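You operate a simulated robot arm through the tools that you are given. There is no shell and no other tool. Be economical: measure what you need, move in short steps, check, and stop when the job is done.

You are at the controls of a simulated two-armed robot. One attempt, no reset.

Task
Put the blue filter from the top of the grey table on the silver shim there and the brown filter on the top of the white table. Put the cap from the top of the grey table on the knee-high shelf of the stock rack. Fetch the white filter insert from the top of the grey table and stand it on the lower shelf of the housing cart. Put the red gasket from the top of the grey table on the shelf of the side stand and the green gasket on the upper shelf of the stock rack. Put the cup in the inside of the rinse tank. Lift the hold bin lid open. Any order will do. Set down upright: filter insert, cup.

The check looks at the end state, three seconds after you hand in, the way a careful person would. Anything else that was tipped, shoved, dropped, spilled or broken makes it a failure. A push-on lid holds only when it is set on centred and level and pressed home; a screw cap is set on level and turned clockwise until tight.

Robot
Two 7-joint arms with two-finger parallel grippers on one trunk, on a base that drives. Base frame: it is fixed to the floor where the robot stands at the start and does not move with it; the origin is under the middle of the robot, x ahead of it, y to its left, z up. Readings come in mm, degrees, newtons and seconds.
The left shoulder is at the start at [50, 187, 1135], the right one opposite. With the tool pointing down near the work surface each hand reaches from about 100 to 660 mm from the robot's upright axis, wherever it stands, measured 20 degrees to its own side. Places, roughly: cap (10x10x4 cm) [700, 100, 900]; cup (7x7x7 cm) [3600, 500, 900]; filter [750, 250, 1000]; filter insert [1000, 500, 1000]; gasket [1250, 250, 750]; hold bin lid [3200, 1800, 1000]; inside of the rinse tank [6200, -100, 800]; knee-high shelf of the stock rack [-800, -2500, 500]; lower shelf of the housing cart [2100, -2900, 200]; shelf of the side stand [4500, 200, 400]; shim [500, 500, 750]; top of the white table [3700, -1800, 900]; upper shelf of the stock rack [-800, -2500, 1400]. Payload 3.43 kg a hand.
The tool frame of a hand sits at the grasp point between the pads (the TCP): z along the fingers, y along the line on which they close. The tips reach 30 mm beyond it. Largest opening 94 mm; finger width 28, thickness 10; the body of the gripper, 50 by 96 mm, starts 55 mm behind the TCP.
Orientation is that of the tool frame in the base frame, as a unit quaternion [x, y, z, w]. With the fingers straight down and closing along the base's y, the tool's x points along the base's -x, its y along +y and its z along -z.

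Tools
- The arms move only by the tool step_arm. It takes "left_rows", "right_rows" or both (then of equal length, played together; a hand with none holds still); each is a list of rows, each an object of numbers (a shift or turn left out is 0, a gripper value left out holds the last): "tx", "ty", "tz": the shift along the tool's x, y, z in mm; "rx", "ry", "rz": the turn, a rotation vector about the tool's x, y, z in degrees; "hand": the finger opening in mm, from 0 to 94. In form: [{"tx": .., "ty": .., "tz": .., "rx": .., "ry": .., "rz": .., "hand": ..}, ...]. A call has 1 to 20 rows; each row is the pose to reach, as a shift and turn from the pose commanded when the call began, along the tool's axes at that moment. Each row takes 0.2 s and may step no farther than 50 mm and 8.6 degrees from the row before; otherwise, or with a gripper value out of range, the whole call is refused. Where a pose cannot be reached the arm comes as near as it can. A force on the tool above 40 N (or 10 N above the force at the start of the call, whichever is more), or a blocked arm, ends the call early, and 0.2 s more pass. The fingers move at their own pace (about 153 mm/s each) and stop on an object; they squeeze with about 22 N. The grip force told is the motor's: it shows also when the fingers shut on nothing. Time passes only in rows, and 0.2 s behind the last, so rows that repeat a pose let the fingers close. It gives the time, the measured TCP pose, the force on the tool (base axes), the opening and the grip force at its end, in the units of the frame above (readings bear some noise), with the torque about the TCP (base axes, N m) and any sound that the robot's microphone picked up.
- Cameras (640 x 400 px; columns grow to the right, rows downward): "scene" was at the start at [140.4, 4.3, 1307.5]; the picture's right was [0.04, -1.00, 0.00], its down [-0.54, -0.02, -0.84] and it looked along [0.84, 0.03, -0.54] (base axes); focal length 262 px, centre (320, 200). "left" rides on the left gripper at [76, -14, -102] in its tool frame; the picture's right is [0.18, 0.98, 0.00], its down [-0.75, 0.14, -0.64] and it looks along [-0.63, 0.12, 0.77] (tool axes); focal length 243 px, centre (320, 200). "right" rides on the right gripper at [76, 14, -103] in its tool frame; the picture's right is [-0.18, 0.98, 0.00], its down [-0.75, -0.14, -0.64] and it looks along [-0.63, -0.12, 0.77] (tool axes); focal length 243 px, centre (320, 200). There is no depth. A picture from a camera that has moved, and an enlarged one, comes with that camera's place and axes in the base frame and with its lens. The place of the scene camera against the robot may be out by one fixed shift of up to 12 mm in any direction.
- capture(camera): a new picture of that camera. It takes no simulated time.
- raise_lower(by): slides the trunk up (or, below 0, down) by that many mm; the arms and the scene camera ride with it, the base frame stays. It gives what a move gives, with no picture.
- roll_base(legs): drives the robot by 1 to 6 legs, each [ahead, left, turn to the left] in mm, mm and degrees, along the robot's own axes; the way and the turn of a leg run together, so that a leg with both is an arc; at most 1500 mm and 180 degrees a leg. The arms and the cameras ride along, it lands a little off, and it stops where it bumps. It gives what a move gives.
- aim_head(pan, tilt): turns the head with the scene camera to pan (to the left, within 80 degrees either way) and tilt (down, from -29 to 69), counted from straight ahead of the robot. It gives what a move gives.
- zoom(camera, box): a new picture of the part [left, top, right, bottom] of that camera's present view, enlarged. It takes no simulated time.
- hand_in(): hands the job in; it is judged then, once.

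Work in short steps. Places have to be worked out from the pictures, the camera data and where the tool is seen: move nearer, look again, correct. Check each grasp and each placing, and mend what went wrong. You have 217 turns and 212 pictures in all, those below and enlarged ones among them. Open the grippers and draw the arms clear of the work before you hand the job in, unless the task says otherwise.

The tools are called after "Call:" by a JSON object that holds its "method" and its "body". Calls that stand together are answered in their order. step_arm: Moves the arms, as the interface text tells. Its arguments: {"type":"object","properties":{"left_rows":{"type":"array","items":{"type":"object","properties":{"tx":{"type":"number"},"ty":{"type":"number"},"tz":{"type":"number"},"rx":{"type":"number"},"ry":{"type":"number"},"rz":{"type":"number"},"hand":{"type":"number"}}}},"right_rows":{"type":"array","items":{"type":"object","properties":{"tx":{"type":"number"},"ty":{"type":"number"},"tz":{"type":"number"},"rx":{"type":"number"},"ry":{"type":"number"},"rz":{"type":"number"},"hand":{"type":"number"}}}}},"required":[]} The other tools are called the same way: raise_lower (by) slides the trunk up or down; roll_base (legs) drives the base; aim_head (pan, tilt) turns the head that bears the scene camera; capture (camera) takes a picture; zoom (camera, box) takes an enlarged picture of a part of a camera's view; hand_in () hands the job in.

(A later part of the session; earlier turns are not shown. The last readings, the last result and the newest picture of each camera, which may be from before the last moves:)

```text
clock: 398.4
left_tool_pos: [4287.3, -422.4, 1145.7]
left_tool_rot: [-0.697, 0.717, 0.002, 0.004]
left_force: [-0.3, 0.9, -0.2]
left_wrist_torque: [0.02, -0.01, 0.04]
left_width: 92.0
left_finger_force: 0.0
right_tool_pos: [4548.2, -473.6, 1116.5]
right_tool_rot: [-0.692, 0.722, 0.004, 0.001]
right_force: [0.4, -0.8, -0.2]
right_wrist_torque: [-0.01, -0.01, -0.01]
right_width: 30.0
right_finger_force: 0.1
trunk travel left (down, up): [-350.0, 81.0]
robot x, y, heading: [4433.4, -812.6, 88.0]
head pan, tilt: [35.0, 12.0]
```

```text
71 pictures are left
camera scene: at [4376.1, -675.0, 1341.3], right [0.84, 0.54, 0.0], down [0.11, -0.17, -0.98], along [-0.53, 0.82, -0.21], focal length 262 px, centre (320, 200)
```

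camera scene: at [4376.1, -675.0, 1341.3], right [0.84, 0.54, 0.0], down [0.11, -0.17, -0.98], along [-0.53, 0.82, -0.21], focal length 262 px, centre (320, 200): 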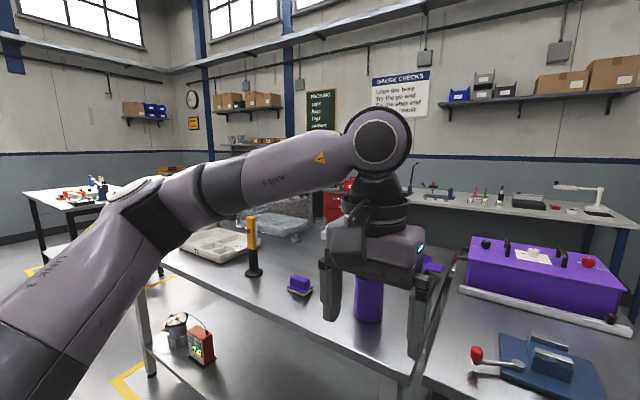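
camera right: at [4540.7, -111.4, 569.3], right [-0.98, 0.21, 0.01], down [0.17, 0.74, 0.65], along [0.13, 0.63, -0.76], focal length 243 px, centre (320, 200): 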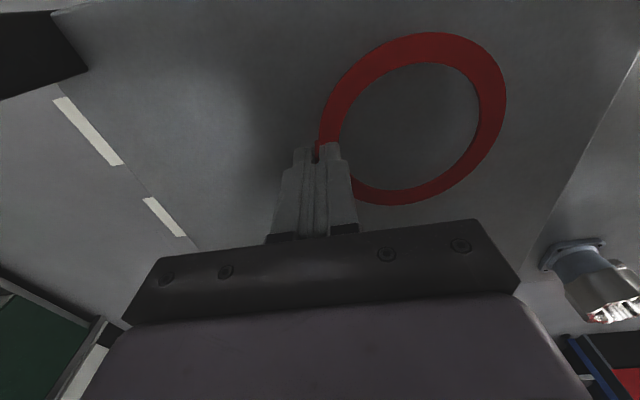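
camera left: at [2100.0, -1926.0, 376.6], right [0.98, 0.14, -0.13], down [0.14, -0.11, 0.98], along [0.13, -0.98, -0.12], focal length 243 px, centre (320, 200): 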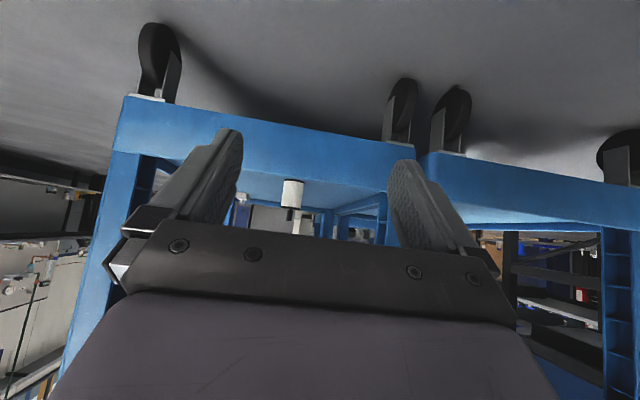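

The route to the cup is around the east end, then along the north aisle (table edge y≈575, bench edge y≈1350). I tuck the hands, go east, turn to face south, and back up northward.

Call:
{"method": "step_arm", "body": {"right_rows": [{"tx": 20, "tz": -30}, {"tx": 40, "tz": -60}, {"tx": 60, "tz": -90}, {"tx": 80, "tz": -120}], "left_rows": [{"tx": 15, "tz": -10}, {"tx": 30, "tz": -20}, {"tx": 45, "tz": -30}, {"tx": 60, "tz": -40}]}}

Call:
{"method": "roll_base", "body": {"legs": [[0, -760, 0], [0, 0, -178], [-1300, 0, 0]]}}

Call:
{"method": "aim_head", "body": {"pan": -60, "tilt": 20}}

Call:
{"method": "capture", "body": {"camera": "scene"}}

```text
clock: 399.4
left_tool_pos: [4284.2, -485.2, 1186.5]
left_tool_rot: [-0.697, 0.717, 0.002, 0.003]
left_force: [0.0, -0.5, 0.1]
left_wrist_torque: [0.0, 0.0, 0.0]
left_width: 92.0
left_finger_force: 0.1
right_tool_pos: [4545.7, -553.1, 1231.8]
right_tool_rot: [-0.692, 0.722, 0.003, 0.002]
right_force: [9.9, 11.8, -7.3]
right_wrist_torque: [-0.56, 0.87, 0.54]
right_width: 30.3
right_finger_force: 0.1
trunk travel left (down, up): [-350.0, 81.0]
robot x, y, heading: [4433.0, -815.6, 88.3]
head pan, tilt: [35.0, 12.0]
```

```text
clock: 417.1
left_tool_pos: [5426.9, 116.0, 1186.2]
left_tool_rot: [0.732, 0.681, -0.004, 0.002]
left_force: [-0.5, 0.1, 0.1]
left_wrist_torque: [0.04, 0.01, 0.0]
left_width: 92.1
left_finger_force: 0.0
right_tool_pos: [5170.0, 196.0, 1231.7]
right_tool_rot: [0.736, 0.677, -0.001, 0.005]
right_force: [-16.5, -9.7, 1.0]
right_wrist_torque: [1.11, -1.81, 1.09]
right_width: 30.0
right_finger_force: 0.0
trunk travel left (down, up): [-350.0, 81.0]
robot x, y, heading: [5294.9, 449.3, -94.6]
head pan, tilt: [35.0, 12.0]
```

```text
clock: 418.8
left_tool_pos: [5427.1, 115.1, 1187.0]
left_tool_rot: [0.731, 0.682, -0.003, 0.003]
left_force: [0.0, 1.1, -0.6]
left_wrist_torque: [0.0, 0.05, -0.01]
left_width: 92.0
left_finger_force: 0.2
right_tool_pos: [5164.3, 195.0, 1232.9]
right_tool_rot: [0.728, 0.686, -0.009, -0.001]
right_force: [-93.6, -17.1, -47.9]
right_wrist_torque: [-2.49, -8.84, 8.24]
right_width: 29.8
right_finger_force: 0.2
trunk travel left (down, up): [-350.0, 81.0]
robot x, y, heading: [5292.5, 449.1, -94.6]
head pan, tilt: [-60.0, 20.0]
```

```text
70 pictures are left
camera scene: at [5322.1, 308.9, 1331.6], right [-0.9, -0.43, 0.0], down [-0.13, 0.28, -0.95], along [0.41, -0.86, -0.31], focal length 262 px, centre (320, 200)
```

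scene: 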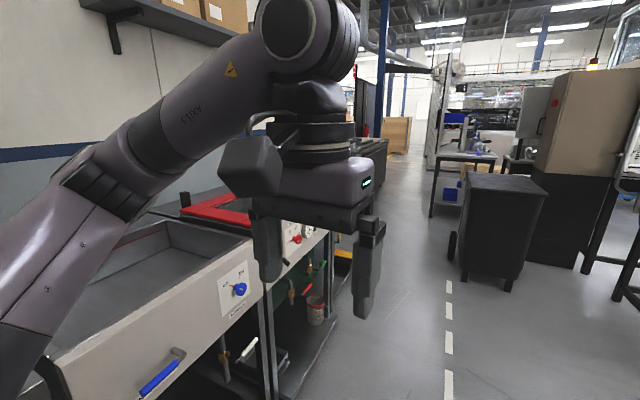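

The right hand is pressing against the head; I move it forward/right and down at once.

Call:
{"method": "step_arm", "body": {"right_rows": [{"tx": -25, "ty": -25}, {"tx": -55, "ty": -50}, {"tx": -80, "ty": -75, "tz": 10}, {"tx": -80, "ty": -95, "tz": 40}, {"tx": -80, "ty": -100, "tz": 70}]}}

Call:
{"method": "aim_head", "body": {"pan": -65, "tilt": 25}}

Call:
{"method": "capture", "body": {"camera": "scene"}}

```text
clock: 420.0
left_tool_pos: [5427.1, 114.6, 1184.9]
left_tool_rot: [0.732, 0.681, -0.004, 0.003]
left_force: [0.3, -0.8, -0.6]
left_wrist_torque: [0.0, 0.0, -0.01]
left_width: 91.9
left_finger_force: 0.1
right_tool_pos: [5064.5, 122.5, 1160.6]
right_tool_rot: [0.736, 0.677, -0.001, 0.005]
right_force: [-0.1, 0.4, 0.3]
right_wrist_torque: [0.0, -0.01, -0.05]
right_width: 29.9
right_finger_force: 0.1
trunk travel left (down, up): [-350.0, 81.0]
robot x, y, heading: [5298.9, 449.9, -94.2]
head pan, tilt: [-60.0, 20.0]
```

```text
clock: 420.6
left_tool_pos: [5427.8, 115.9, 1185.8]
left_tool_rot: [0.732, 0.682, -0.004, 0.002]
left_force: [-0.9, -0.1, -0.4]
left_wrist_torque: [-0.02, 0.0, 0.0]
left_width: 91.9
left_finger_force: 0.1
right_tool_pos: [5064.7, 123.6, 1161.8]
right_tool_rot: [0.736, 0.677, -0.001, 0.004]
right_force: [-0.1, 0.4, -0.1]
right_wrist_torque: [0.0, 0.0, -0.01]
right_width: 30.0
right_finger_force: 0.0
trunk travel left (down, up): [-350.0, 81.0]
robot x, y, heading: [5294.3, 452.0, -94.5]
head pan, tilt: [-65.0, 25.0]
```

```text
69 pictures are left
camera scene: at [5196.0, 361.0, 1320.2], right [-0.35, 0.94, 0.0], down [0.4, 0.15, -0.91], along [-0.85, -0.32, -0.42], focal length 262 px, centre (320, 200)
```

scene: 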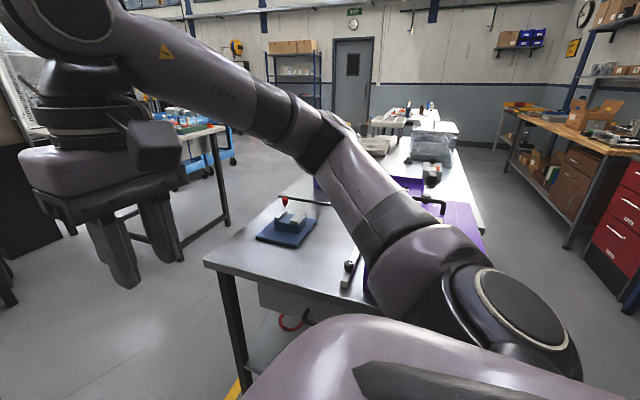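

The north aisle looks clear. I straighten the heading, back up to y≈965 and go west.

Call:
{"method": "roll_base", "body": {"legs": [[0, 0, 4.5], [-515, 0, 0], [0, -900, 0]]}}

Call:
{"method": "capture", "body": {"camera": "scene"}}

```text
clock: 428.5
left_tool_pos: [4557.1, 648.9, 1186.0]
left_tool_rot: [0.702, 0.712, -0.003, 0.002]
left_force: [-1.1, -0.7, -0.1]
left_wrist_torque: [0.0, -0.01, 0.0]
left_width: 91.9
left_finger_force: 0.1
right_tool_pos: [4194.3, 625.4, 1161.9]
right_tool_rot: [0.706, 0.708, -0.001, 0.003]
right_force: [-0.1, 0.1, -0.3]
right_wrist_torque: [-0.01, 0.01, 0.0]
right_width: 29.8
right_finger_force: 0.2
trunk travel left (down, up): [-350.0, 81.0]
robot x, y, heading: [4393.9, 973.0, -89.4]
head pan, tilt: [-65.0, 25.0]
```

```text
68 pictures are left
camera scene: at [4305.6, 874.7, 1320.1], right [-0.43, 0.9, 0.0], down [0.38, 0.18, -0.91], along [-0.82, -0.39, -0.42], focal length 262 px, centre (320, 200)
```

scene: 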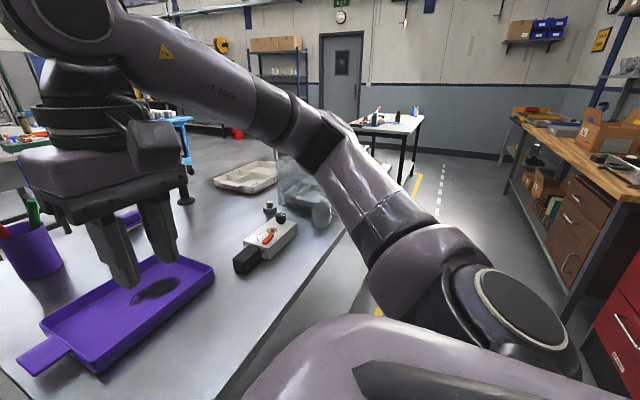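

Continue west 880 mm.

Call:
{"method": "roll_base", "body": {"legs": [[0, -870, -0.6]]}}

Call:
{"method": "aim_head", "body": {"pan": 5, "tilt": 42}}

Call:
{"method": "capture", "body": {"camera": "scene"}}

Call:
{"method": "capture", "body": {"camera": "left"}}

```text
clock: 433.1
left_tool_pos: [3672.8, 646.6, 1185.2]
left_tool_rot: [0.707, 0.707, -0.005, 0.003]
left_force: [-0.3, 0.5, 0.4]
left_wrist_torque: [0.0, -0.01, 0.03]
left_width: 91.7
left_finger_force: 0.0
right_tool_pos: [3312.0, 627.8, 1161.1]
right_tool_rot: [0.711, 0.703, 0.0, 0.005]
right_force: [0.0, -0.4, -0.4]
right_wrist_torque: [-0.01, -0.03, 0.02]
right_width: 30.1
right_finger_force: 0.0
trunk travel left (down, up): [-350.0, 81.0]
robot x, y, heading: [3514.0, 973.3, -90.1]
head pan, tilt: [-65.0, 25.0]
```

```text
clock: 434.5
left_tool_pos: [3673.1, 646.3, 1185.3]
left_tool_rot: [0.706, 0.708, -0.004, 0.002]
left_force: [-0.1, 0.5, -0.3]
left_wrist_torque: [-0.01, -0.04, 0.02]
left_width: 92.0
left_finger_force: 0.0
right_tool_pos: [3310.9, 627.0, 1162.1]
right_tool_rot: [0.711, 0.703, -0.001, 0.005]
right_force: [0.3, 0.5, -0.9]
right_wrist_torque: [0.0, -0.01, -0.01]
right_width: 29.9
right_finger_force: 0.0
trunk travel left (down, up): [-350.0, 81.0]
robot x, y, heading: [3516.7, 968.7, -90.1]
head pan, tilt: [5.0, 42.0]
```

```text
67 pictures are left
camera scene: at [3514.8, 830.1, 1293.9], right [-1.0, -0.08, 0.0], down [-0.05, 0.67, -0.74], along [0.06, -0.74, -0.67], focal length 262 px, centre (320, 200)
```

scene: 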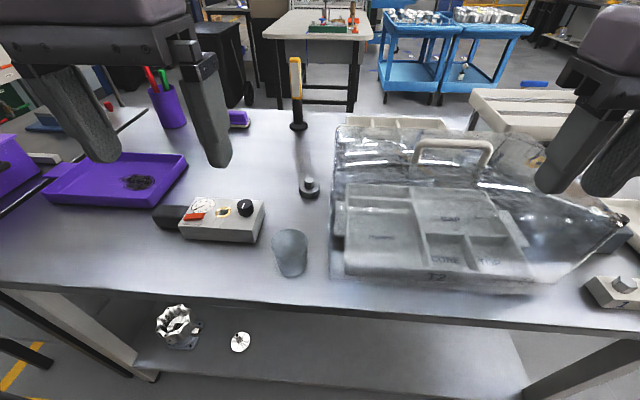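

```text
66 pictures are left
camera left: at [3659.5, 723.9, 1287.4], right [0.98, 0.19, 0.0], down [0.14, -0.75, 0.65], along [0.12, -0.64, -0.76], focal length 243 px, centre (320, 200)
```

left: 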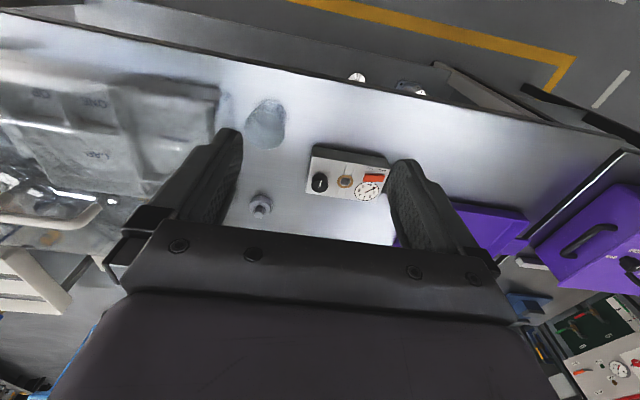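

The cup stands at about (3597,558), with the control box and glass bin clear of the fingers. I bring the left hand above it.

Call:
{"method": "step_arm", "body": {"left_rows": [{"tx": -22, "ty": -19}, {"tx": -44, "ty": -38}, {"tx": -66, "ty": -57}, {"tx": -88, "ty": -76}, {"tx": -88, "ty": -76, "tz": 45}, {"tx": -88, "ty": -76, "tz": 90}, {"tx": -88, "ty": -76, "tz": 135}, {"tx": -88, "ty": -76, "tz": 170}, {"tx": -88, "ty": -76, "tz": 170}]}}

Call:
{"method": "capture", "body": {"camera": "left"}}

Call:
{"method": "zoom", "body": {"camera": "scene", "box": [200, 120, 400, 300]}}

```text
clock: 436.5
left_tool_pos: [3597.9, 559.6, 1017.6]
left_tool_rot: [0.706, 0.708, -0.003, 0.003]
left_force: [0.1, 0.2, 0.2]
left_wrist_torque: [-0.02, 0.02, -0.02]
left_width: 91.9
left_finger_force: 0.0
right_tool_pos: [3311.4, 628.4, 1162.3]
right_tool_rot: [0.711, 0.704, -0.001, 0.004]
right_force: [0.2, -0.7, 0.1]
right_wrist_torque: [0.0, 0.01, -0.01]
right_width: 30.0
right_finger_force: 0.0
trunk travel left (down, up): [-350.0, 81.0]
robot x, y, heading: [3518.9, 972.6, -90.5]
head pan, tilt: [5.0, 42.0]
```

```text
65 pictures are left
camera left: at [3585.3, 637.1, 1119.6], right [0.98, 0.19, 0.0], down [0.14, -0.75, 0.65], along [0.12, -0.64, -0.76], focal length 243 px, centre (320, 200)
```

left: 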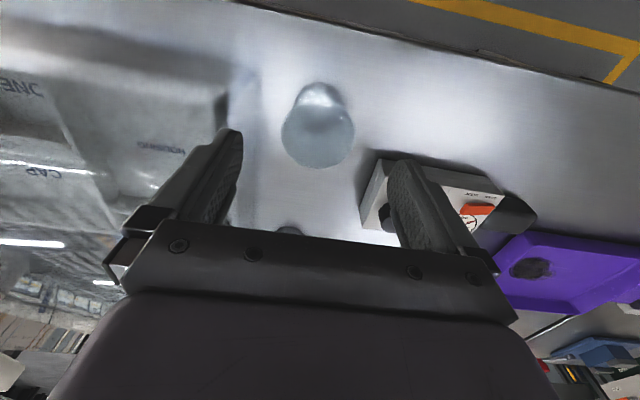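

```text
2.22 times, centred on (300, 210) of scene
camera zoom: at [3514.9, 830.1, 1293.9], right [-1.0, -0.08, 0.0], down [-0.05, 0.67, -0.74], along [0.06, -0.74, -0.67], focal length 582 px, centre (364, 178)
```

zoom: 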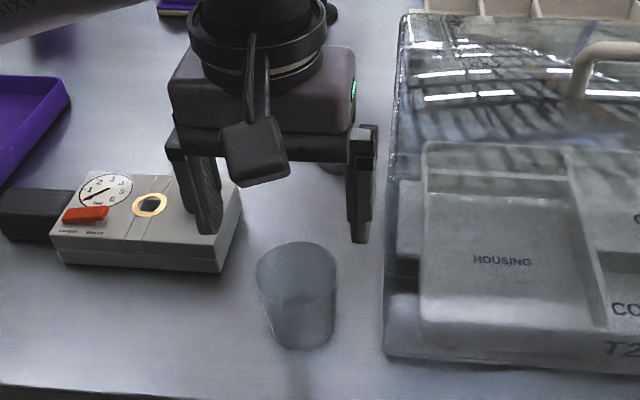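

Cup centre is about (3602,545). I correct and descend partway, then look.

Call:
{"method": "step_arm", "body": {"left_rows": [{"tx": -7, "ty": 2, "tz": 20}, {"tx": -14, "ty": 4, "tz": 45}, {"tx": -14, "ty": 4, "tz": 70}, {"tx": -14, "ty": 4, "tz": 80}, {"tx": -14, "ty": 4, "tz": 80}]}}

Call:
{"method": "capture", "body": {"camera": "left"}}

Call:
{"method": "zoom", "body": {"camera": "scene", "box": [200, 120, 400, 300]}}

```text
clock: 437.7
left_tool_pos: [3602.6, 542.4, 936.4]
left_tool_rot: [0.707, 0.707, -0.003, 0.003]
left_force: [1.0, 1.0, 0.3]
left_wrist_torque: [0.0, -0.02, 0.01]
left_width: 91.9
left_finger_force: 0.0
right_tool_pos: [3312.6, 627.4, 1161.4]
right_tool_rot: [0.712, 0.702, 0.0, 0.005]
right_force: [-0.6, -0.4, -0.6]
right_wrist_torque: [-0.02, 0.01, 0.04]
right_width: 29.9
right_finger_force: 0.0
trunk travel left (down, up): [-350.0, 81.0]
robot x, y, heading: [3516.2, 974.4, -90.4]
head pan, tilt: [5.0, 42.0]
```

```text
63 pictures are left
camera left: at [3588.4, 620.1, 1038.1], right [0.98, 0.18, 0.0], down [0.14, -0.75, 0.65], along [0.12, -0.64, -0.76], focal length 243 px, centre (320, 200)
```

left: 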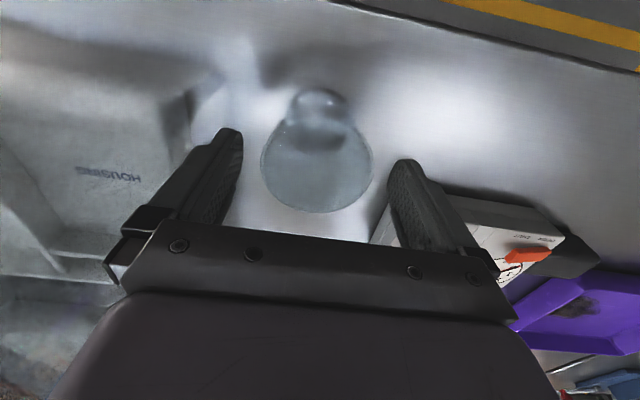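

```text
2.22 times, centred on (300, 210) of scene
camera zoom: at [3514.9, 830.1, 1293.9], right [-1.0, -0.08, 0.0], down [-0.05, 0.67, -0.74], along [0.06, -0.74, -0.67], focal length 582 px, centre (364, 178)
```

zoom: 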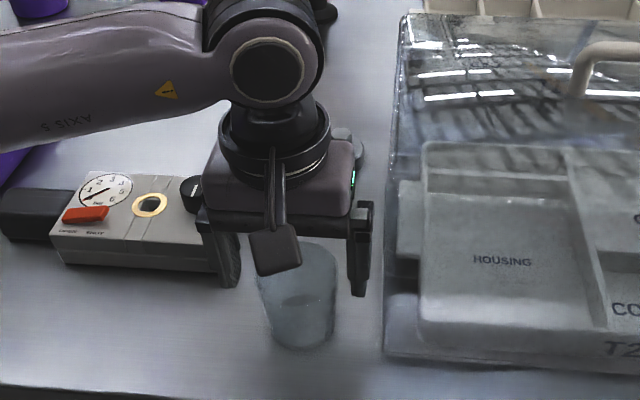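

Top centre ≈(3600,549,928), so I shift 8 mm back, descend to z≈892 and close.

Call:
{"method": "step_arm", "body": {"left_rows": [{"tx": 8, "ty": -2, "tz": 15}, {"tx": 8, "ty": -2, "tz": 30}, {"tx": 8, "ty": -2, "tz": 44}, {"tx": 8, "ty": -2, "tz": 44, "hand": 40}, {"tx": 8, "ty": -2, "tz": 44, "hand": 40}, {"tx": 8, "ty": -2, "tz": 44, "hand": 40}, {"tx": 8, "ty": -2, "tz": 44, "hand": 40}]}}

Call:
{"method": "capture", "body": {"camera": "left"}}

```text
clock: 439.3
left_tool_pos: [3597.9, 549.8, 892.7]
left_tool_rot: [0.708, 0.707, -0.003, 0.003]
left_force: [-0.2, -0.5, 1.7]
left_wrist_torque: [-0.04, 0.04, 0.01]
left_width: 70.0
left_finger_force: 21.9
right_tool_pos: [3311.2, 627.4, 1161.4]
right_tool_rot: [0.711, 0.703, 0.0, 0.005]
right_force: [-0.5, 0.2, 0.5]
right_wrist_torque: [-0.01, 0.02, -0.01]
right_width: 30.2
right_finger_force: 0.0
trunk travel left (down, up): [-350.0, 81.0]
robot x, y, heading: [3516.2, 971.3, -90.1]
head pan, tilt: [5.0, 42.0]
```

```text
61 pictures are left
camera left: at [3584.7, 627.0, 994.2], right [0.98, 0.18, 0.0], down [0.14, -0.75, 0.65], along [0.12, -0.64, -0.76], focal length 243 px, centre (320, 200)
```

left: 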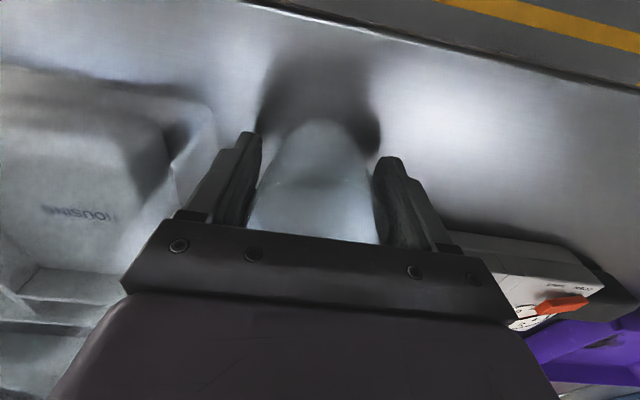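

Gripped at 70 mm. I lift slowly and check.

Call:
{"method": "step_arm", "body": {"left_rows": [{"tz": -6}, {"tz": -14}, {"tz": -25}, {"tz": -40}, {"tz": -60}, {"tz": -85}, {"tz": -115}, {"tz": -150}, {"tz": -190}]}}

Call:
{"method": "capture", "body": {"camera": "left"}}

Call:
{"method": "zoom", "body": {"camera": "scene", "box": [180, 40, 400, 280]}}

```text
clock: 441.3
left_tool_pos: [3596.1, 554.6, 1081.3]
left_tool_rot: [0.707, 0.708, -0.003, 0.002]
left_force: [0.0, 0.2, -0.4]
left_wrist_torque: [0.03, 0.03, 0.0]
left_width: 69.7
left_finger_force: 22.2
right_tool_pos: [3311.4, 628.0, 1161.7]
right_tool_rot: [0.711, 0.703, -0.001, 0.005]
right_force: [-0.3, -0.4, 0.2]
right_wrist_torque: [0.02, 0.0, 0.0]
right_width: 30.4
right_finger_force: 0.1
trunk travel left (down, up): [-350.0, 81.0]
robot x, y, heading: [3518.8, 973.3, -90.1]
head pan, tilt: [5.0, 42.0]
```

```text
60 pictures are left
camera left: at [3583.9, 631.9, 1182.9], right [0.98, 0.18, 0.0], down [0.14, -0.75, 0.65], along [0.12, -0.64, -0.76], focal length 243 px, centre (320, 200)
```

left: 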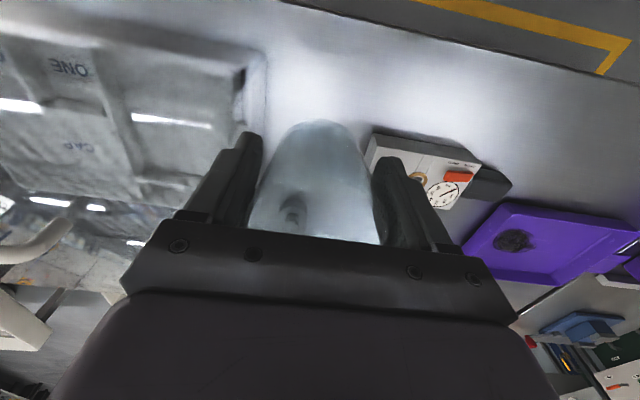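

```text
1.67 times, centred on (290, 160) of scene
camera zoom: at [3514.8, 830.3, 1293.9], right [-1.0, -0.08, 0.0], down [-0.05, 0.67, -0.74], along [0.06, -0.74, -0.67], focal length 436 px, centre (370, 267)
```

zoom: 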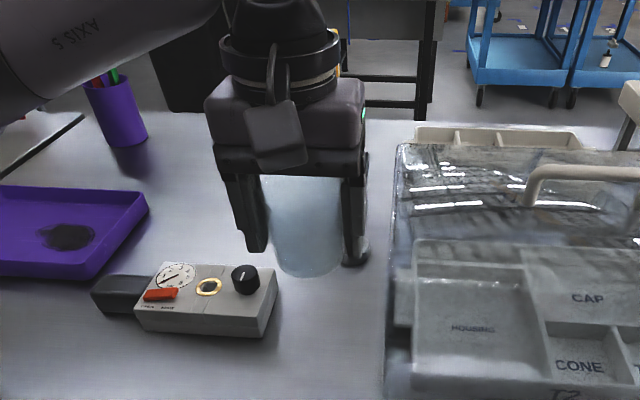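

Cup is held securely. I retract it and drive around to the rinse tank at the east wall.

Call:
{"method": "step_arm", "body": {"left_rows": [{"tx": 15, "tz": -10}, {"tx": 35, "tz": -25}, {"tx": 55, "tz": -40}, {"tx": 75, "tz": -55}, {"tx": 90, "tz": -65}]}}

Call:
{"method": "roll_base", "body": {"legs": [[0, 890, 0], [0, 890, 0], [0, 0, 90], [0, -1150, 0]]}}

Call:
{"method": "aim_head", "body": {"pan": 0, "tilt": 35}}

Call:
{"method": "capture", "body": {"camera": "scene"}}

```text
clock: 442.5
left_tool_pos: [3596.5, 641.5, 1147.1]
left_tool_rot: [0.707, 0.708, -0.004, 0.002]
left_force: [-0.3, -0.2, -0.4]
left_wrist_torque: [0.01, 0.01, 0.0]
left_width: 69.6
left_finger_force: 22.2
right_tool_pos: [3311.0, 629.4, 1161.5]
right_tool_rot: [0.711, 0.703, -0.001, 0.005]
right_force: [-0.4, -0.5, 0.6]
right_wrist_torque: [-0.03, -0.04, -0.03]
right_width: 30.0
right_finger_force: 0.1
trunk travel left (down, up): [-350.0, 81.0]
robot x, y, heading: [3517.4, 969.6, -90.4]
head pan, tilt: [5.0, 42.0]
```

```text
clock: 460.6
left_tool_pos: [5582.4, -118.1, 1146.3]
left_tool_rot: [-0.007, 1.0, -0.001, 0.004]
left_force: [0.4, -0.5, -0.8]
left_wrist_torque: [-0.04, 0.01, -0.01]
left_width: 67.8
left_finger_force: 22.3
right_tool_pos: [5600.9, -403.7, 1161.6]
right_tool_rot: [-0.001, 1.0, 0.002, 0.003]
right_force: [-0.3, -0.8, -0.3]
right_wrist_torque: [-0.07, 0.02, -0.01]
right_width: 30.1
right_finger_force: 0.1
trunk travel left (down, up): [-350.0, 81.0]
robot x, y, heading: [5252.3, -204.1, 0.2]
head pan, tilt: [5.0, 42.0]
```

```text
clock: 461.3
left_tool_pos: [5581.8, -118.2, 1147.3]
left_tool_rot: [-0.007, 1.0, 0.0, 0.004]
left_force: [-1.1, 0.1, -0.4]
left_wrist_torque: [-0.03, -0.03, 0.0]
left_width: 67.7
left_finger_force: 21.9
right_tool_pos: [5600.2, -402.7, 1161.2]
right_tool_rot: [0.0, 1.0, 0.003, 0.005]
right_force: [0.9, -0.4, 0.1]
right_wrist_torque: [-0.01, 0.0, 0.0]
right_width: 30.0
right_finger_force: 0.1
trunk travel left (down, up): [-350.0, 81.0]
robot x, y, heading: [5255.6, -204.6, 0.2]
head pan, tilt: [0.0, 35.0]
```

```text
58 pictures are left
camera scene: at [5392.8, -201.6, 1304.3], right [0.01, -1.0, 0.0], down [-0.57, 0.0, -0.82], along [0.82, 0.01, -0.57], focal length 262 px, centre (320, 200)
```

scene: 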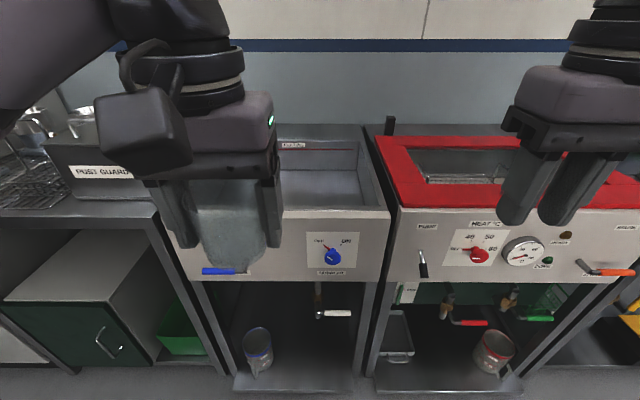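

The left tank (blue knob, y≈-370…190) should be the rinse tank. I zoom in to verify its label and inside.

Call:
{"method": "zoom", "body": {"camera": "scene", "box": [270, 110, 470, 280]}}

Call:
{"method": "capture", "body": {"camera": "left"}}

```text
2.35 times, centred on (370, 195) of scene
camera zoom: at [5392.8, -201.6, 1304.3], right [0.01, -1.0, 0.0], down [-0.57, 0.0, -0.82], along [0.82, 0.01, -0.57], focal length 616 px, centre (202, 212)
```

zoom: 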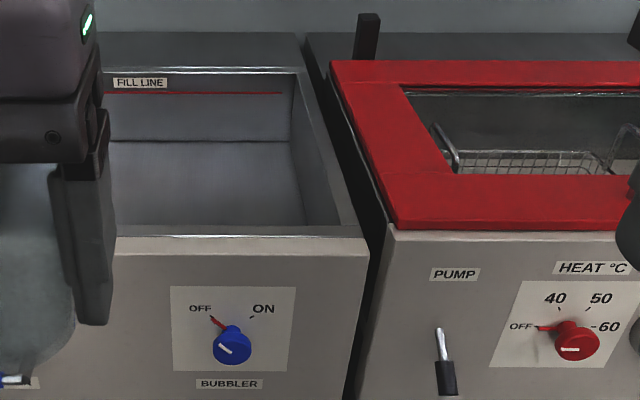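

```text
56 pictures are left
camera left: at [5506.4, -133.0, 1248.6], right [-0.2, 0.98, 0.0], down [0.75, 0.15, 0.65], along [0.64, 0.12, -0.76], focal length 243 px, centre (320, 200)
```

left: 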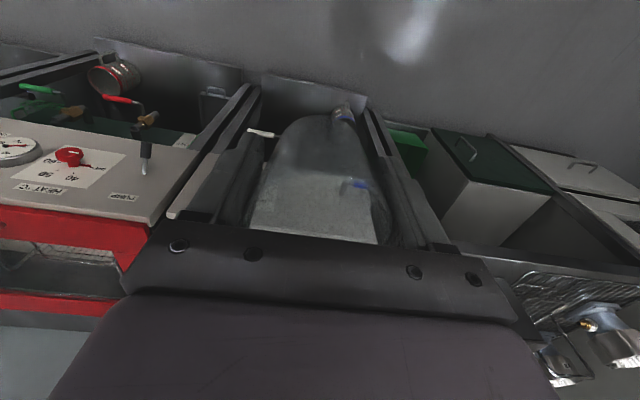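

It's the rinse tank (bubbler, fill line), floor ≈ z 815, rim ≈ 900. I drive 210 mm forward and extend the cup over the tank.

Call:
{"method": "roll_base", "body": {"legs": [[210, 0, 0]]}}

Call:
{"method": "step_arm", "body": {"left_rows": [{"tx": -35}, {"tx": -70}, {"tx": -105}, {"tx": -140}, {"tx": -175, "tz": 15}, {"tx": -210, "tz": 35}, {"tx": -240, "tz": 60}, {"tx": -265, "tz": 90}, {"tx": -275, "tz": 120}, {"tx": -275, "tz": 150}]}}

Call:
{"method": "capture", "body": {"camera": "scene"}}

Call:
{"method": "capture", "body": {"camera": "left"}}

```text
clock: 462.9
left_tool_pos: [5789.6, -119.7, 1147.2]
left_tool_rot: [-0.003, 1.0, -0.001, 0.004]
left_force: [0.6, -0.5, -0.6]
left_wrist_torque: [0.06, 0.01, 0.01]
left_width: 67.6
left_finger_force: 21.6
right_tool_pos: [5803.4, -405.0, 1161.2]
right_tool_rot: [0.003, 1.0, 0.003, 0.004]
right_force: [0.4, 0.8, 0.4]
right_wrist_torque: [0.0, -0.03, 0.04]
right_width: 30.2
right_finger_force: 0.0
trunk travel left (down, up): [-350.0, 81.0]
robot x, y, heading: [5458.1, -199.5, 0.3]
head pan, tilt: [0.0, 35.0]
```

```text
clock: 465.1
left_tool_pos: [6065.8, -117.9, 999.8]
left_tool_rot: [-0.003, 1.0, 0.0, 0.004]
left_force: [0.2, 0.0, 0.0]
left_wrist_torque: [-0.02, 0.01, 0.0]
left_width: 67.4
left_finger_force: 21.3
right_tool_pos: [5803.4, -404.9, 1161.3]
right_tool_rot: [0.003, 1.0, 0.003, 0.004]
right_force: [-0.1, -0.2, 0.5]
right_wrist_torque: [-0.01, 0.01, -0.03]
right_width: 30.2
right_finger_force: 0.1
trunk travel left (down, up): [-350.0, 81.0]
robot x, y, heading: [5459.4, -200.6, -0.3]
head pan, tilt: [0.0, 35.0]
```

```text
55 pictures are left
camera scene: at [5599.0, -201.4, 1304.4], right [0.0, -1.0, 0.0], down [-0.57, 0.0, -0.82], along [0.82, 0.0, -0.57], focal length 262 px, centre (320, 200)
```

scene: 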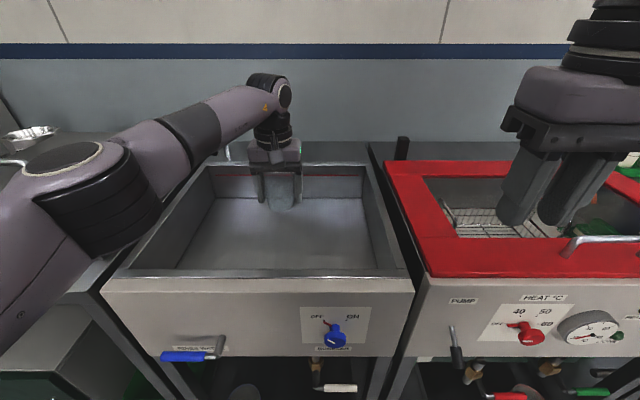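

```text
54 pictures are left
camera left: at [5990.0, -131.5, 1101.6], right [-0.19, 0.98, 0.0], down [0.75, 0.15, 0.65], along [0.64, 0.12, -0.76], focal length 243 px, centre (320, 200)
```

left: 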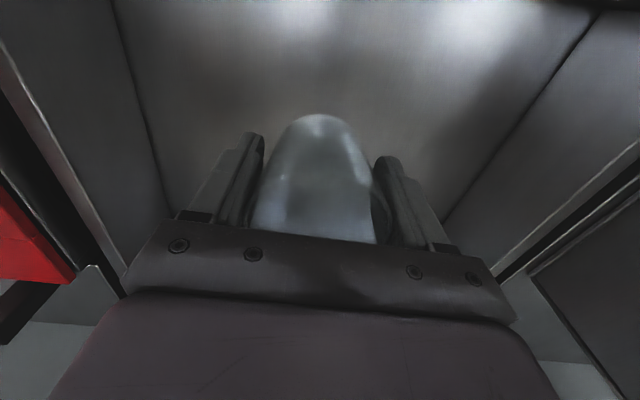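

The tank is deeper (floor ≈765). I lower the cup inside.

Call:
{"method": "step_arm", "body": {"left_rows": [{"tz": 30}, {"tz": 60}, {"tz": 90}, {"tz": 120}, {"tz": 145}, {"tz": 165}, {"tz": 180}]}}

Call:
{"method": "capture", "body": {"camera": "scene"}}

Call:
{"method": "capture", "body": {"camera": "left"}}

```text
clock: 466.7
left_tool_pos: [6061.9, -116.5, 820.3]
left_tool_rot: [-0.004, 1.0, -0.002, 0.005]
left_force: [0.9, -0.1, -0.6]
left_wrist_torque: [0.03, -0.02, -0.01]
left_width: 67.5
left_finger_force: 21.6
left hand out of reach, approached as far as the arm can: row 7
right_tool_pos: [5803.8, -403.8, 1160.8]
right_tool_rot: [0.002, 1.0, 0.003, 0.004]
right_force: [0.2, 1.0, -1.0]
right_wrist_torque: [-0.03, -0.03, -0.03]
right_width: 30.1
right_finger_force: 0.0
trunk travel left (down, up): [-350.0, 81.0]
robot x, y, heading: [5461.8, -204.6, 0.2]
head pan, tilt: [0.0, 35.0]
```

```text
53 pictures are left
camera scene: at [5599.0, -201.2, 1304.4], right [0.0, -1.0, 0.0], down [-0.57, 0.0, -0.82], along [0.82, 0.0, -0.57], focal length 262 px, centre (320, 200)
```

scene: 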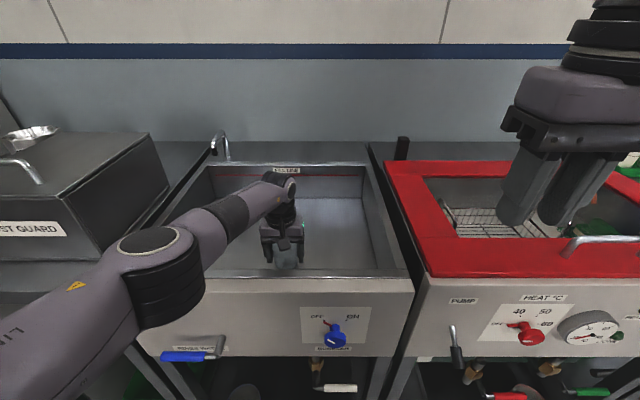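

```text
52 pictures are left
camera left: at [5984.6, -129.6, 921.0], right [-0.19, 0.98, 0.0], down [0.75, 0.15, 0.65], along [0.64, 0.12, -0.76], focal length 243 px, centre (320, 200)
```

left: 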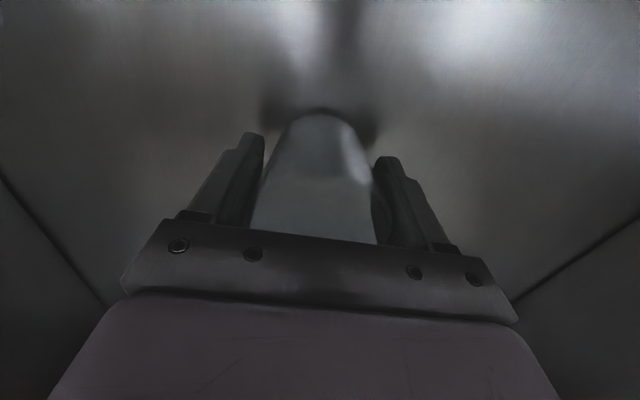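

Near the floor but at arm limit; I lower the trunk in small steps for the last bit.

Call:
{"method": "raise_lower", "body": {"by": -12}}

Call:
{"method": "raise_lower", "body": {"by": -8}}

Call:
{"method": "capture", "body": {"camera": "left"}}

```text
clock: 467.3
left_tool_pos: [6060.9, -116.6, 812.5]
left_tool_rot: [-0.003, 1.0, -0.001, 0.007]
left_force: [0.3, 0.7, 15.4]
left_wrist_torque: [-0.02, -0.09, 0.0]
left_width: 67.1
left_finger_force: 22.4
right_tool_pos: [5802.4, -405.1, 1150.0]
right_tool_rot: [0.003, 1.0, 0.003, 0.005]
right_force: [1.0, 0.3, 0.6]
right_wrist_torque: [-0.02, 0.01, 0.02]
right_width: 30.2
right_finger_force: 0.1
trunk travel left (down, up): [-338.0, 93.0]
robot x, y, heading: [5462.1, -199.9, 0.2]
head pan, tilt: [0.0, 35.0]
```

```text
clock: 467.9
left_tool_pos: [6061.2, -116.4, 803.1]
left_tool_rot: [-0.003, 1.0, -0.001, 0.007]
left_force: [2.8, -0.8, 17.0]
left_wrist_torque: [0.04, -0.08, -0.02]
left_width: 67.0
left_finger_force: 22.4
right_tool_pos: [5802.7, -404.2, 1142.1]
right_tool_rot: [0.003, 1.0, 0.003, 0.005]
right_force: [-0.3, -0.3, 0.4]
right_wrist_torque: [-0.04, 0.03, -0.01]
right_width: 29.9
right_finger_force: 0.0
trunk travel left (down, up): [-330.0, 101.0]
robot x, y, heading: [5462.6, -203.4, -0.1]
head pan, tilt: [0.0, 35.0]
```

```text
51 pictures are left
camera left: at [5984.2, -130.1, 903.3], right [-0.19, 0.98, 0.0], down [0.74, 0.15, 0.65], along [0.64, 0.12, -0.76], focal length 243 px, centre (320, 200)
```

left: 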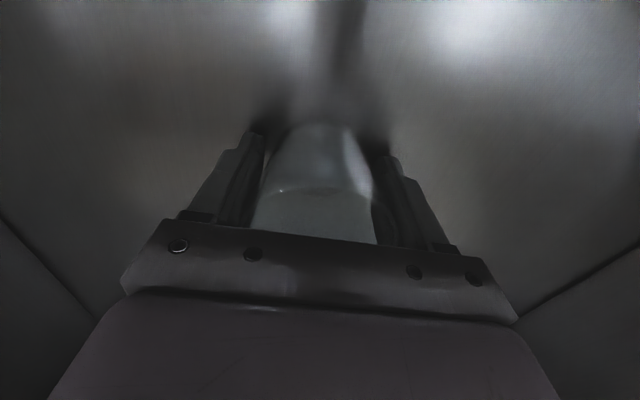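

The cup rests on the tank floor. I release and raise straight up.

Call:
{"method": "step_arm", "body": {"left_rows": [{"tz": -1, "hand": 80}, {"tz": -1, "hand": 94}, {"tz": -1, "hand": 94}, {"tz": -20}, {"tz": -45}, {"tz": -80}, {"tz": -120}, {"tz": -160}, {"tz": -200}]}}

Call:
{"method": "capture", "body": {"camera": "left"}}

Call:
{"method": "capture", "body": {"camera": "scene"}}

```text
clock: 469.9
left_tool_pos: [6061.5, -112.7, 999.3]
left_tool_rot: [-0.003, 1.0, -0.001, 0.005]
left_force: [0.4, 0.1, -0.3]
left_wrist_torque: [0.0, 0.04, 0.06]
left_width: 94.1
left_finger_force: 0.0
right_tool_pos: [5804.0, -404.4, 1140.2]
right_tool_rot: [0.002, 1.0, 0.003, 0.004]
right_force: [0.8, -0.8, 0.2]
right_wrist_torque: [0.0, 0.02, -0.02]
right_width: 30.1
right_finger_force: 0.1
trunk travel left (down, up): [-330.0, 101.0]
robot x, y, heading: [5457.9, -203.0, 0.2]
head pan, tilt: [0.0, 35.0]
```

```text
50 pictures are left
camera left: at [5985.8, -126.7, 1101.6], right [-0.19, 0.98, 0.0], down [0.75, 0.15, 0.65], along [0.64, 0.12, -0.76], focal length 243 px, centre (320, 200)
```

left: 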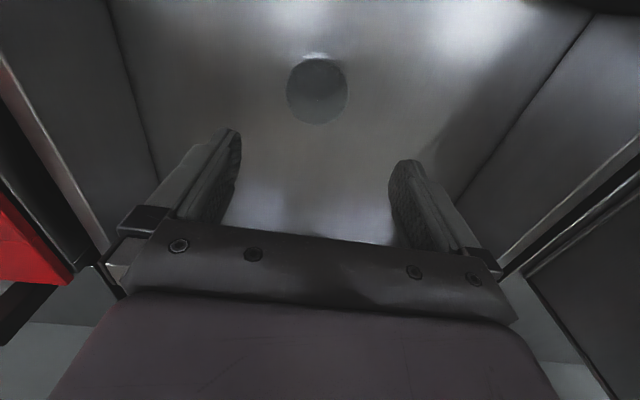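

```text
49 pictures are left
camera scene: at [5598.4, -202.1, 1284.4], right [0.0, -1.0, 0.0], down [-0.57, 0.0, -0.82], along [0.82, 0.0, -0.57], focal length 262 px, centre (320, 200)
```

scene: 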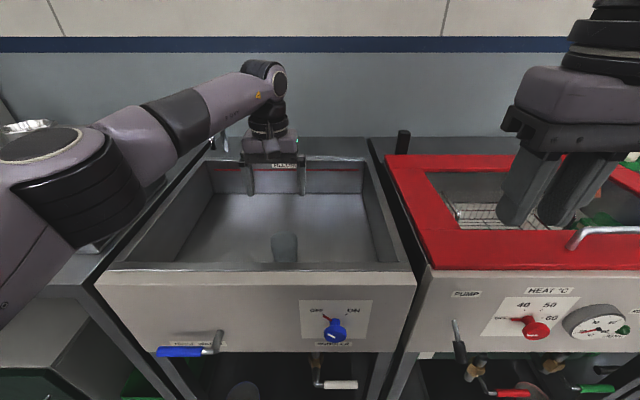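

The cup stands upright in the rinse tank. I retract both hands and drive round into the north aisle facing the bench, toward the red hold bin near (3200,1800).

Call:
{"method": "step_arm", "body": {"left_rows": [{"tz": -30, "tx": 15}, {"tz": -60, "tx": 35}, {"tz": -90, "tx": 60}, {"tz": -115, "tx": 95}, {"tz": -130, "tx": 135}, {"tz": -135, "tx": 175, "ty": 15}, {"tz": -135, "tx": 215, "ty": 30}, {"tz": -135, "tx": 255, "ty": 45}, {"tz": -135, "tx": 290, "ty": 60}], "right_rows": [{"tx": 8}, {"tx": 16}, {"tx": 24}, {"tx": 32}, {"tx": 40}, {"tx": 48}, {"tx": 56}, {"tx": 60}, {"tx": 60}]}}

Call:
{"method": "raise_lower", "body": {"by": 20}}

Call:
{"method": "roll_base", "body": {"legs": [[-210, 0, 0], [0, 0, 90], [1130, 0, 0], [0, 1000, 0]]}}

Call:
{"method": "aim_head", "body": {"pan": 45, "tilt": 18}}

Call:
{"method": "capture", "body": {"camera": "scene"}}

```text
clock: 471.9
left_tool_pos: [5766.2, -58.2, 1133.7]
left_tool_rot: [-0.005, 1.0, -0.001, 0.004]
left_force: [0.1, 0.4, 0.1]
left_wrist_torque: [0.0, 0.01, 0.02]
left_width: 93.8
left_finger_force: 0.0
right_tool_pos: [5742.9, -405.1, 1142.1]
right_tool_rot: [0.003, 1.0, 0.002, 0.005]
right_force: [-0.5, 0.0, 0.1]
right_wrist_torque: [0.01, -0.05, 0.02]
right_width: 29.8
right_finger_force: 0.1
trunk travel left (down, up): [-330.0, 101.0]
robot x, y, heading: [5456.4, -204.8, -0.3]
head pan, tilt: [0.0, 35.0]
```

```text
clock: 472.6
left_tool_pos: [5767.3, -59.3, 1153.8]
left_tool_rot: [-0.004, 1.0, 0.0, 0.005]
left_force: [-0.1, 0.6, -1.0]
left_wrist_torque: [-0.02, -0.04, -0.02]
left_width: 94.0
left_finger_force: 0.0
right_tool_pos: [5743.9, -405.5, 1162.0]
right_tool_rot: [0.003, 1.0, 0.003, 0.004]
right_force: [-0.5, 0.6, -0.2]
right_wrist_torque: [0.0, 0.0, 0.02]
right_width: 29.9
right_finger_force: 0.0
trunk travel left (down, up): [-350.0, 81.0]
robot x, y, heading: [5461.8, -203.6, 0.1]
head pan, tilt: [0.0, 35.0]
```

```text
clock: 488.4
left_tool_pos: [4071.2, 1235.8, 1153.1]
left_tool_rot: [0.718, -0.696, -0.002, -0.003]
left_force: [0.2, -0.7, -0.2]
left_wrist_torque: [0.01, -0.02, 0.0]
left_width: 93.9
left_finger_force: 0.1
right_tool_pos: [4417.8, 1219.9, 1161.0]
right_tool_rot: [0.714, -0.7, -0.004, -0.002]
right_force: [0.2, 0.2, 1.3]
right_wrist_torque: [0.0, -0.02, -0.01]
right_width: 30.1
right_finger_force: 0.1
trunk travel left (down, up): [-350.0, 81.0]
robot x, y, heading: [4225.5, 934.7, 91.3]
head pan, tilt: [0.0, 35.0]
```

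```text
clock: 489.5
left_tool_pos: [4069.2, 1234.5, 1154.5]
left_tool_rot: [0.718, -0.696, -0.003, -0.004]
left_force: [0.1, 0.3, 0.1]
left_wrist_torque: [-0.02, 0.02, 0.0]
left_width: 94.0
left_finger_force: 0.0
right_tool_pos: [4417.9, 1220.3, 1162.7]
right_tool_rot: [0.713, -0.701, -0.004, -0.001]
right_force: [0.5, -0.5, 0.1]
right_wrist_torque: [-0.01, -0.01, 0.05]
right_width: 30.0
right_finger_force: 0.1
trunk travel left (down, up): [-350.0, 81.0]
robot x, y, heading: [4218.5, 928.6, 91.5]
head pan, tilt: [45.0, 18.0]
```

```text
48 pictures are left
camera scene: at [4145.7, 1054.8, 1331.5], right [0.69, 0.72, 0.0], down [0.22, -0.21, -0.95], along [-0.69, 0.66, -0.31], focal length 262 px, centre (320, 200)
```

scene: 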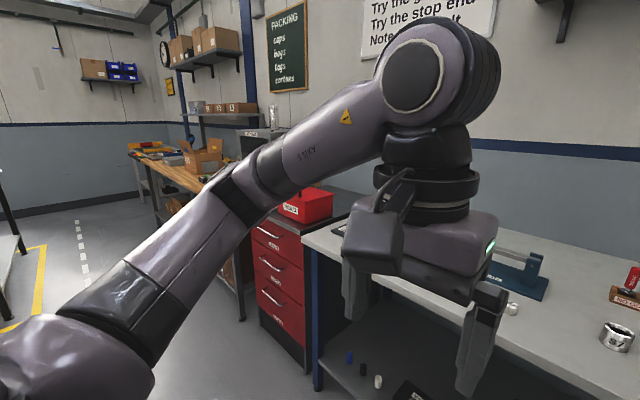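

The red bin sits on the red drawer cabinet (front y≈1700). I move west another 950 mm and look straight at it.

Call:
{"method": "roll_base", "body": {"legs": [[0, 0, -1.4], [0, 970, 0]]}}

Call:
{"method": "aim_head", "body": {"pan": 0, "tilt": 22}}

Call:
{"method": "capture", "body": {"camera": "scene"}}

Call:
{"method": "zoom", "body": {"camera": "scene", "box": [230, 140, 410, 260]}}

```text
clock: 494.8
left_tool_pos: [3110.0, 1218.0, 1153.0]
left_tool_rot: [0.721, -0.693, -0.003, -0.004]
left_force: [0.1, 0.7, -0.3]
left_wrist_torque: [0.0, -0.01, -0.01]
left_width: 94.2
left_finger_force: 0.1
right_tool_pos: [3455.5, 1204.4, 1161.8]
right_tool_rot: [0.717, -0.697, -0.005, -0.001]
right_force: [-0.2, 0.6, -0.8]
right_wrist_torque: [0.0, 0.01, 0.03]
right_width: 30.0
right_finger_force: 0.0
trunk travel left (down, up): [-350.0, 81.0]
robot x, y, heading: [3265.3, 914.1, 92.0]
head pan, tilt: [45.0, 18.0]
```

```text
clock: 496.0
left_tool_pos: [3110.0, 1218.7, 1154.1]
left_tool_rot: [0.721, -0.693, -0.002, -0.004]
left_force: [0.1, 0.7, -0.3]
left_wrist_torque: [-0.01, -0.04, -0.01]
left_width: 94.0
left_finger_force: 0.0
right_tool_pos: [3456.3, 1205.7, 1161.2]
right_tool_rot: [0.717, -0.697, -0.005, -0.002]
right_force: [-0.1, -0.2, 1.0]
right_wrist_torque: [0.01, 0.03, 0.01]
right_width: 30.2
right_finger_force: 0.1
trunk travel left (down, up): [-350.0, 81.0]
robot x, y, heading: [3263.0, 911.8, 91.8]
head pan, tilt: [0.0, 22.0]
```

```text
47 pictures are left
camera scene: at [3250.7, 1067.2, 1325.0], right [1.0, 0.03, 0.0], down [0.01, -0.37, -0.93], along [-0.03, 0.93, -0.37], focal length 262 px, centre (320, 200)
```

scene: 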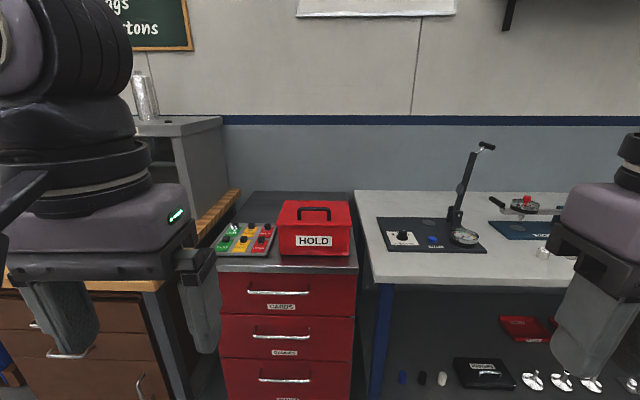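

```text
3.33 times, centred on (320, 200) of scene
camera zoom: at [3250.7, 1067.2, 1325.0], right [1.0, 0.03, 0.0], down [0.01, -0.37, -0.93], along [-0.03, 0.93, -0.37], focal length 873 px, centre (320, 200)
```

zoom: 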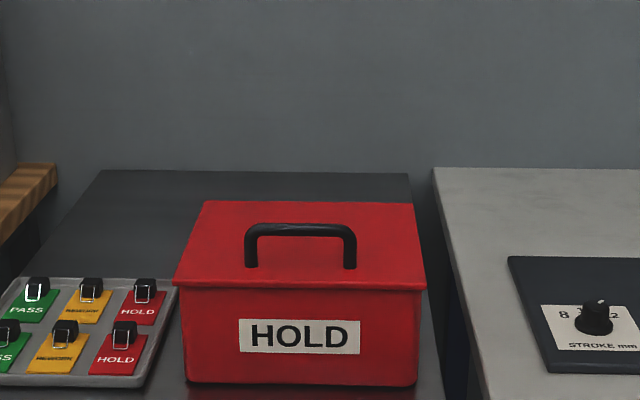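

The HOLD bin's lid has an arched handle running along x; lid front y≈1740, back y≈1940, z≈975. Closing along y suits the left hand if I stand facing east beside it. I turn to heading 0 and move to about (3050,1350).

Call:
{"method": "roll_base", "body": {"legs": [[0, 0, -92], [-210, 0, 0], [0, 435, 0]]}}

Call:
{"method": "aim_head", "body": {"pan": 68, "tilt": 35}}

Call:
{"method": "capture", "body": {"camera": "scene"}}

Call:
{"method": "capture", "body": {"camera": "left"}}

```text
clock: 503.9
left_tool_pos: [3381.4, 1481.5, 1153.2]
left_tool_rot: [0.014, 1.0, -0.001, 0.004]
left_force: [-0.4, -0.1, 0.1]
left_wrist_torque: [0.07, 0.01, 0.02]
left_width: 94.0
left_finger_force: 0.0
right_tool_pos: [3345.6, 1137.9, 1161.7]
right_tool_rot: [0.021, 1.0, 0.004, 0.005]
right_force: [0.0, 0.0, 0.7]
right_wrist_torque: [0.03, -0.01, 0.0]
right_width: 30.0
right_finger_force: 0.1
trunk travel left (down, up): [-350.0, 81.0]
robot x, y, heading: [3068.3, 1353.3, -2.2]
head pan, tilt: [0.0, 22.0]
stopped in leg 3: the robot was blocked; the commanded pose is now the measured one
```

```text
clock: 505.3
left_tool_pos: [3380.5, 1483.7, 1152.9]
left_tool_rot: [0.014, 1.0, -0.001, 0.003]
left_force: [0.6, -0.8, -0.3]
left_wrist_torque: [-0.02, 0.03, 0.01]
left_width: 94.2
left_finger_force: 0.0
right_tool_pos: [3345.1, 1137.9, 1161.8]
right_tool_rot: [0.019, 1.0, 0.002, 0.005]
right_force: [-0.9, -0.4, -0.1]
right_wrist_torque: [0.04, 0.01, 0.03]
right_width: 29.9
right_finger_force: 0.0
trunk travel left (down, up): [-350.0, 81.0]
robot x, y, heading: [3071.2, 1350.5, -2.1]
head pan, tilt: [68.0, 35.0]
```

```text
45 pictures are left
camera scene: at [3155.9, 1430.2, 1304.4], right [0.91, -0.41, 0.0], down [-0.23, -0.52, -0.82], along [0.33, 0.75, -0.57], focal length 262 px, centre (320, 200)
```

scene: 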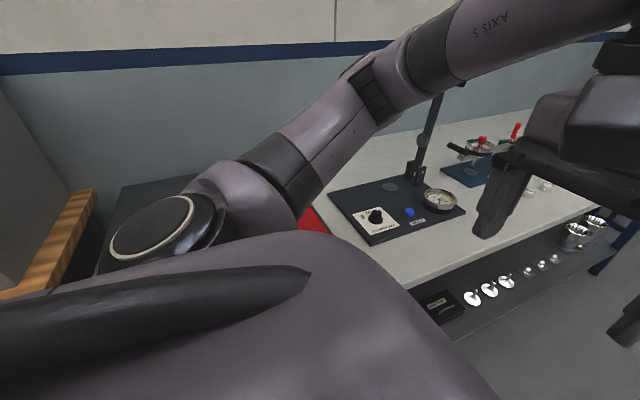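

```text
44 pictures are left
camera left: at [3305.2, 1472.3, 1254.9], right [-0.16, 0.99, 0.0], down [0.75, 0.12, 0.65], along [0.64, 0.1, -0.76], focal length 243 px, centre (320, 200)
```

left: 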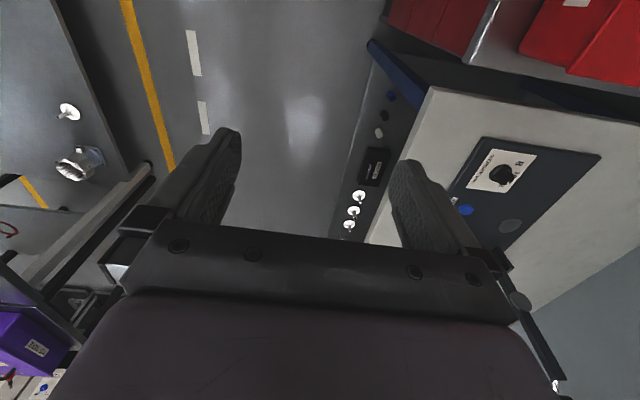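

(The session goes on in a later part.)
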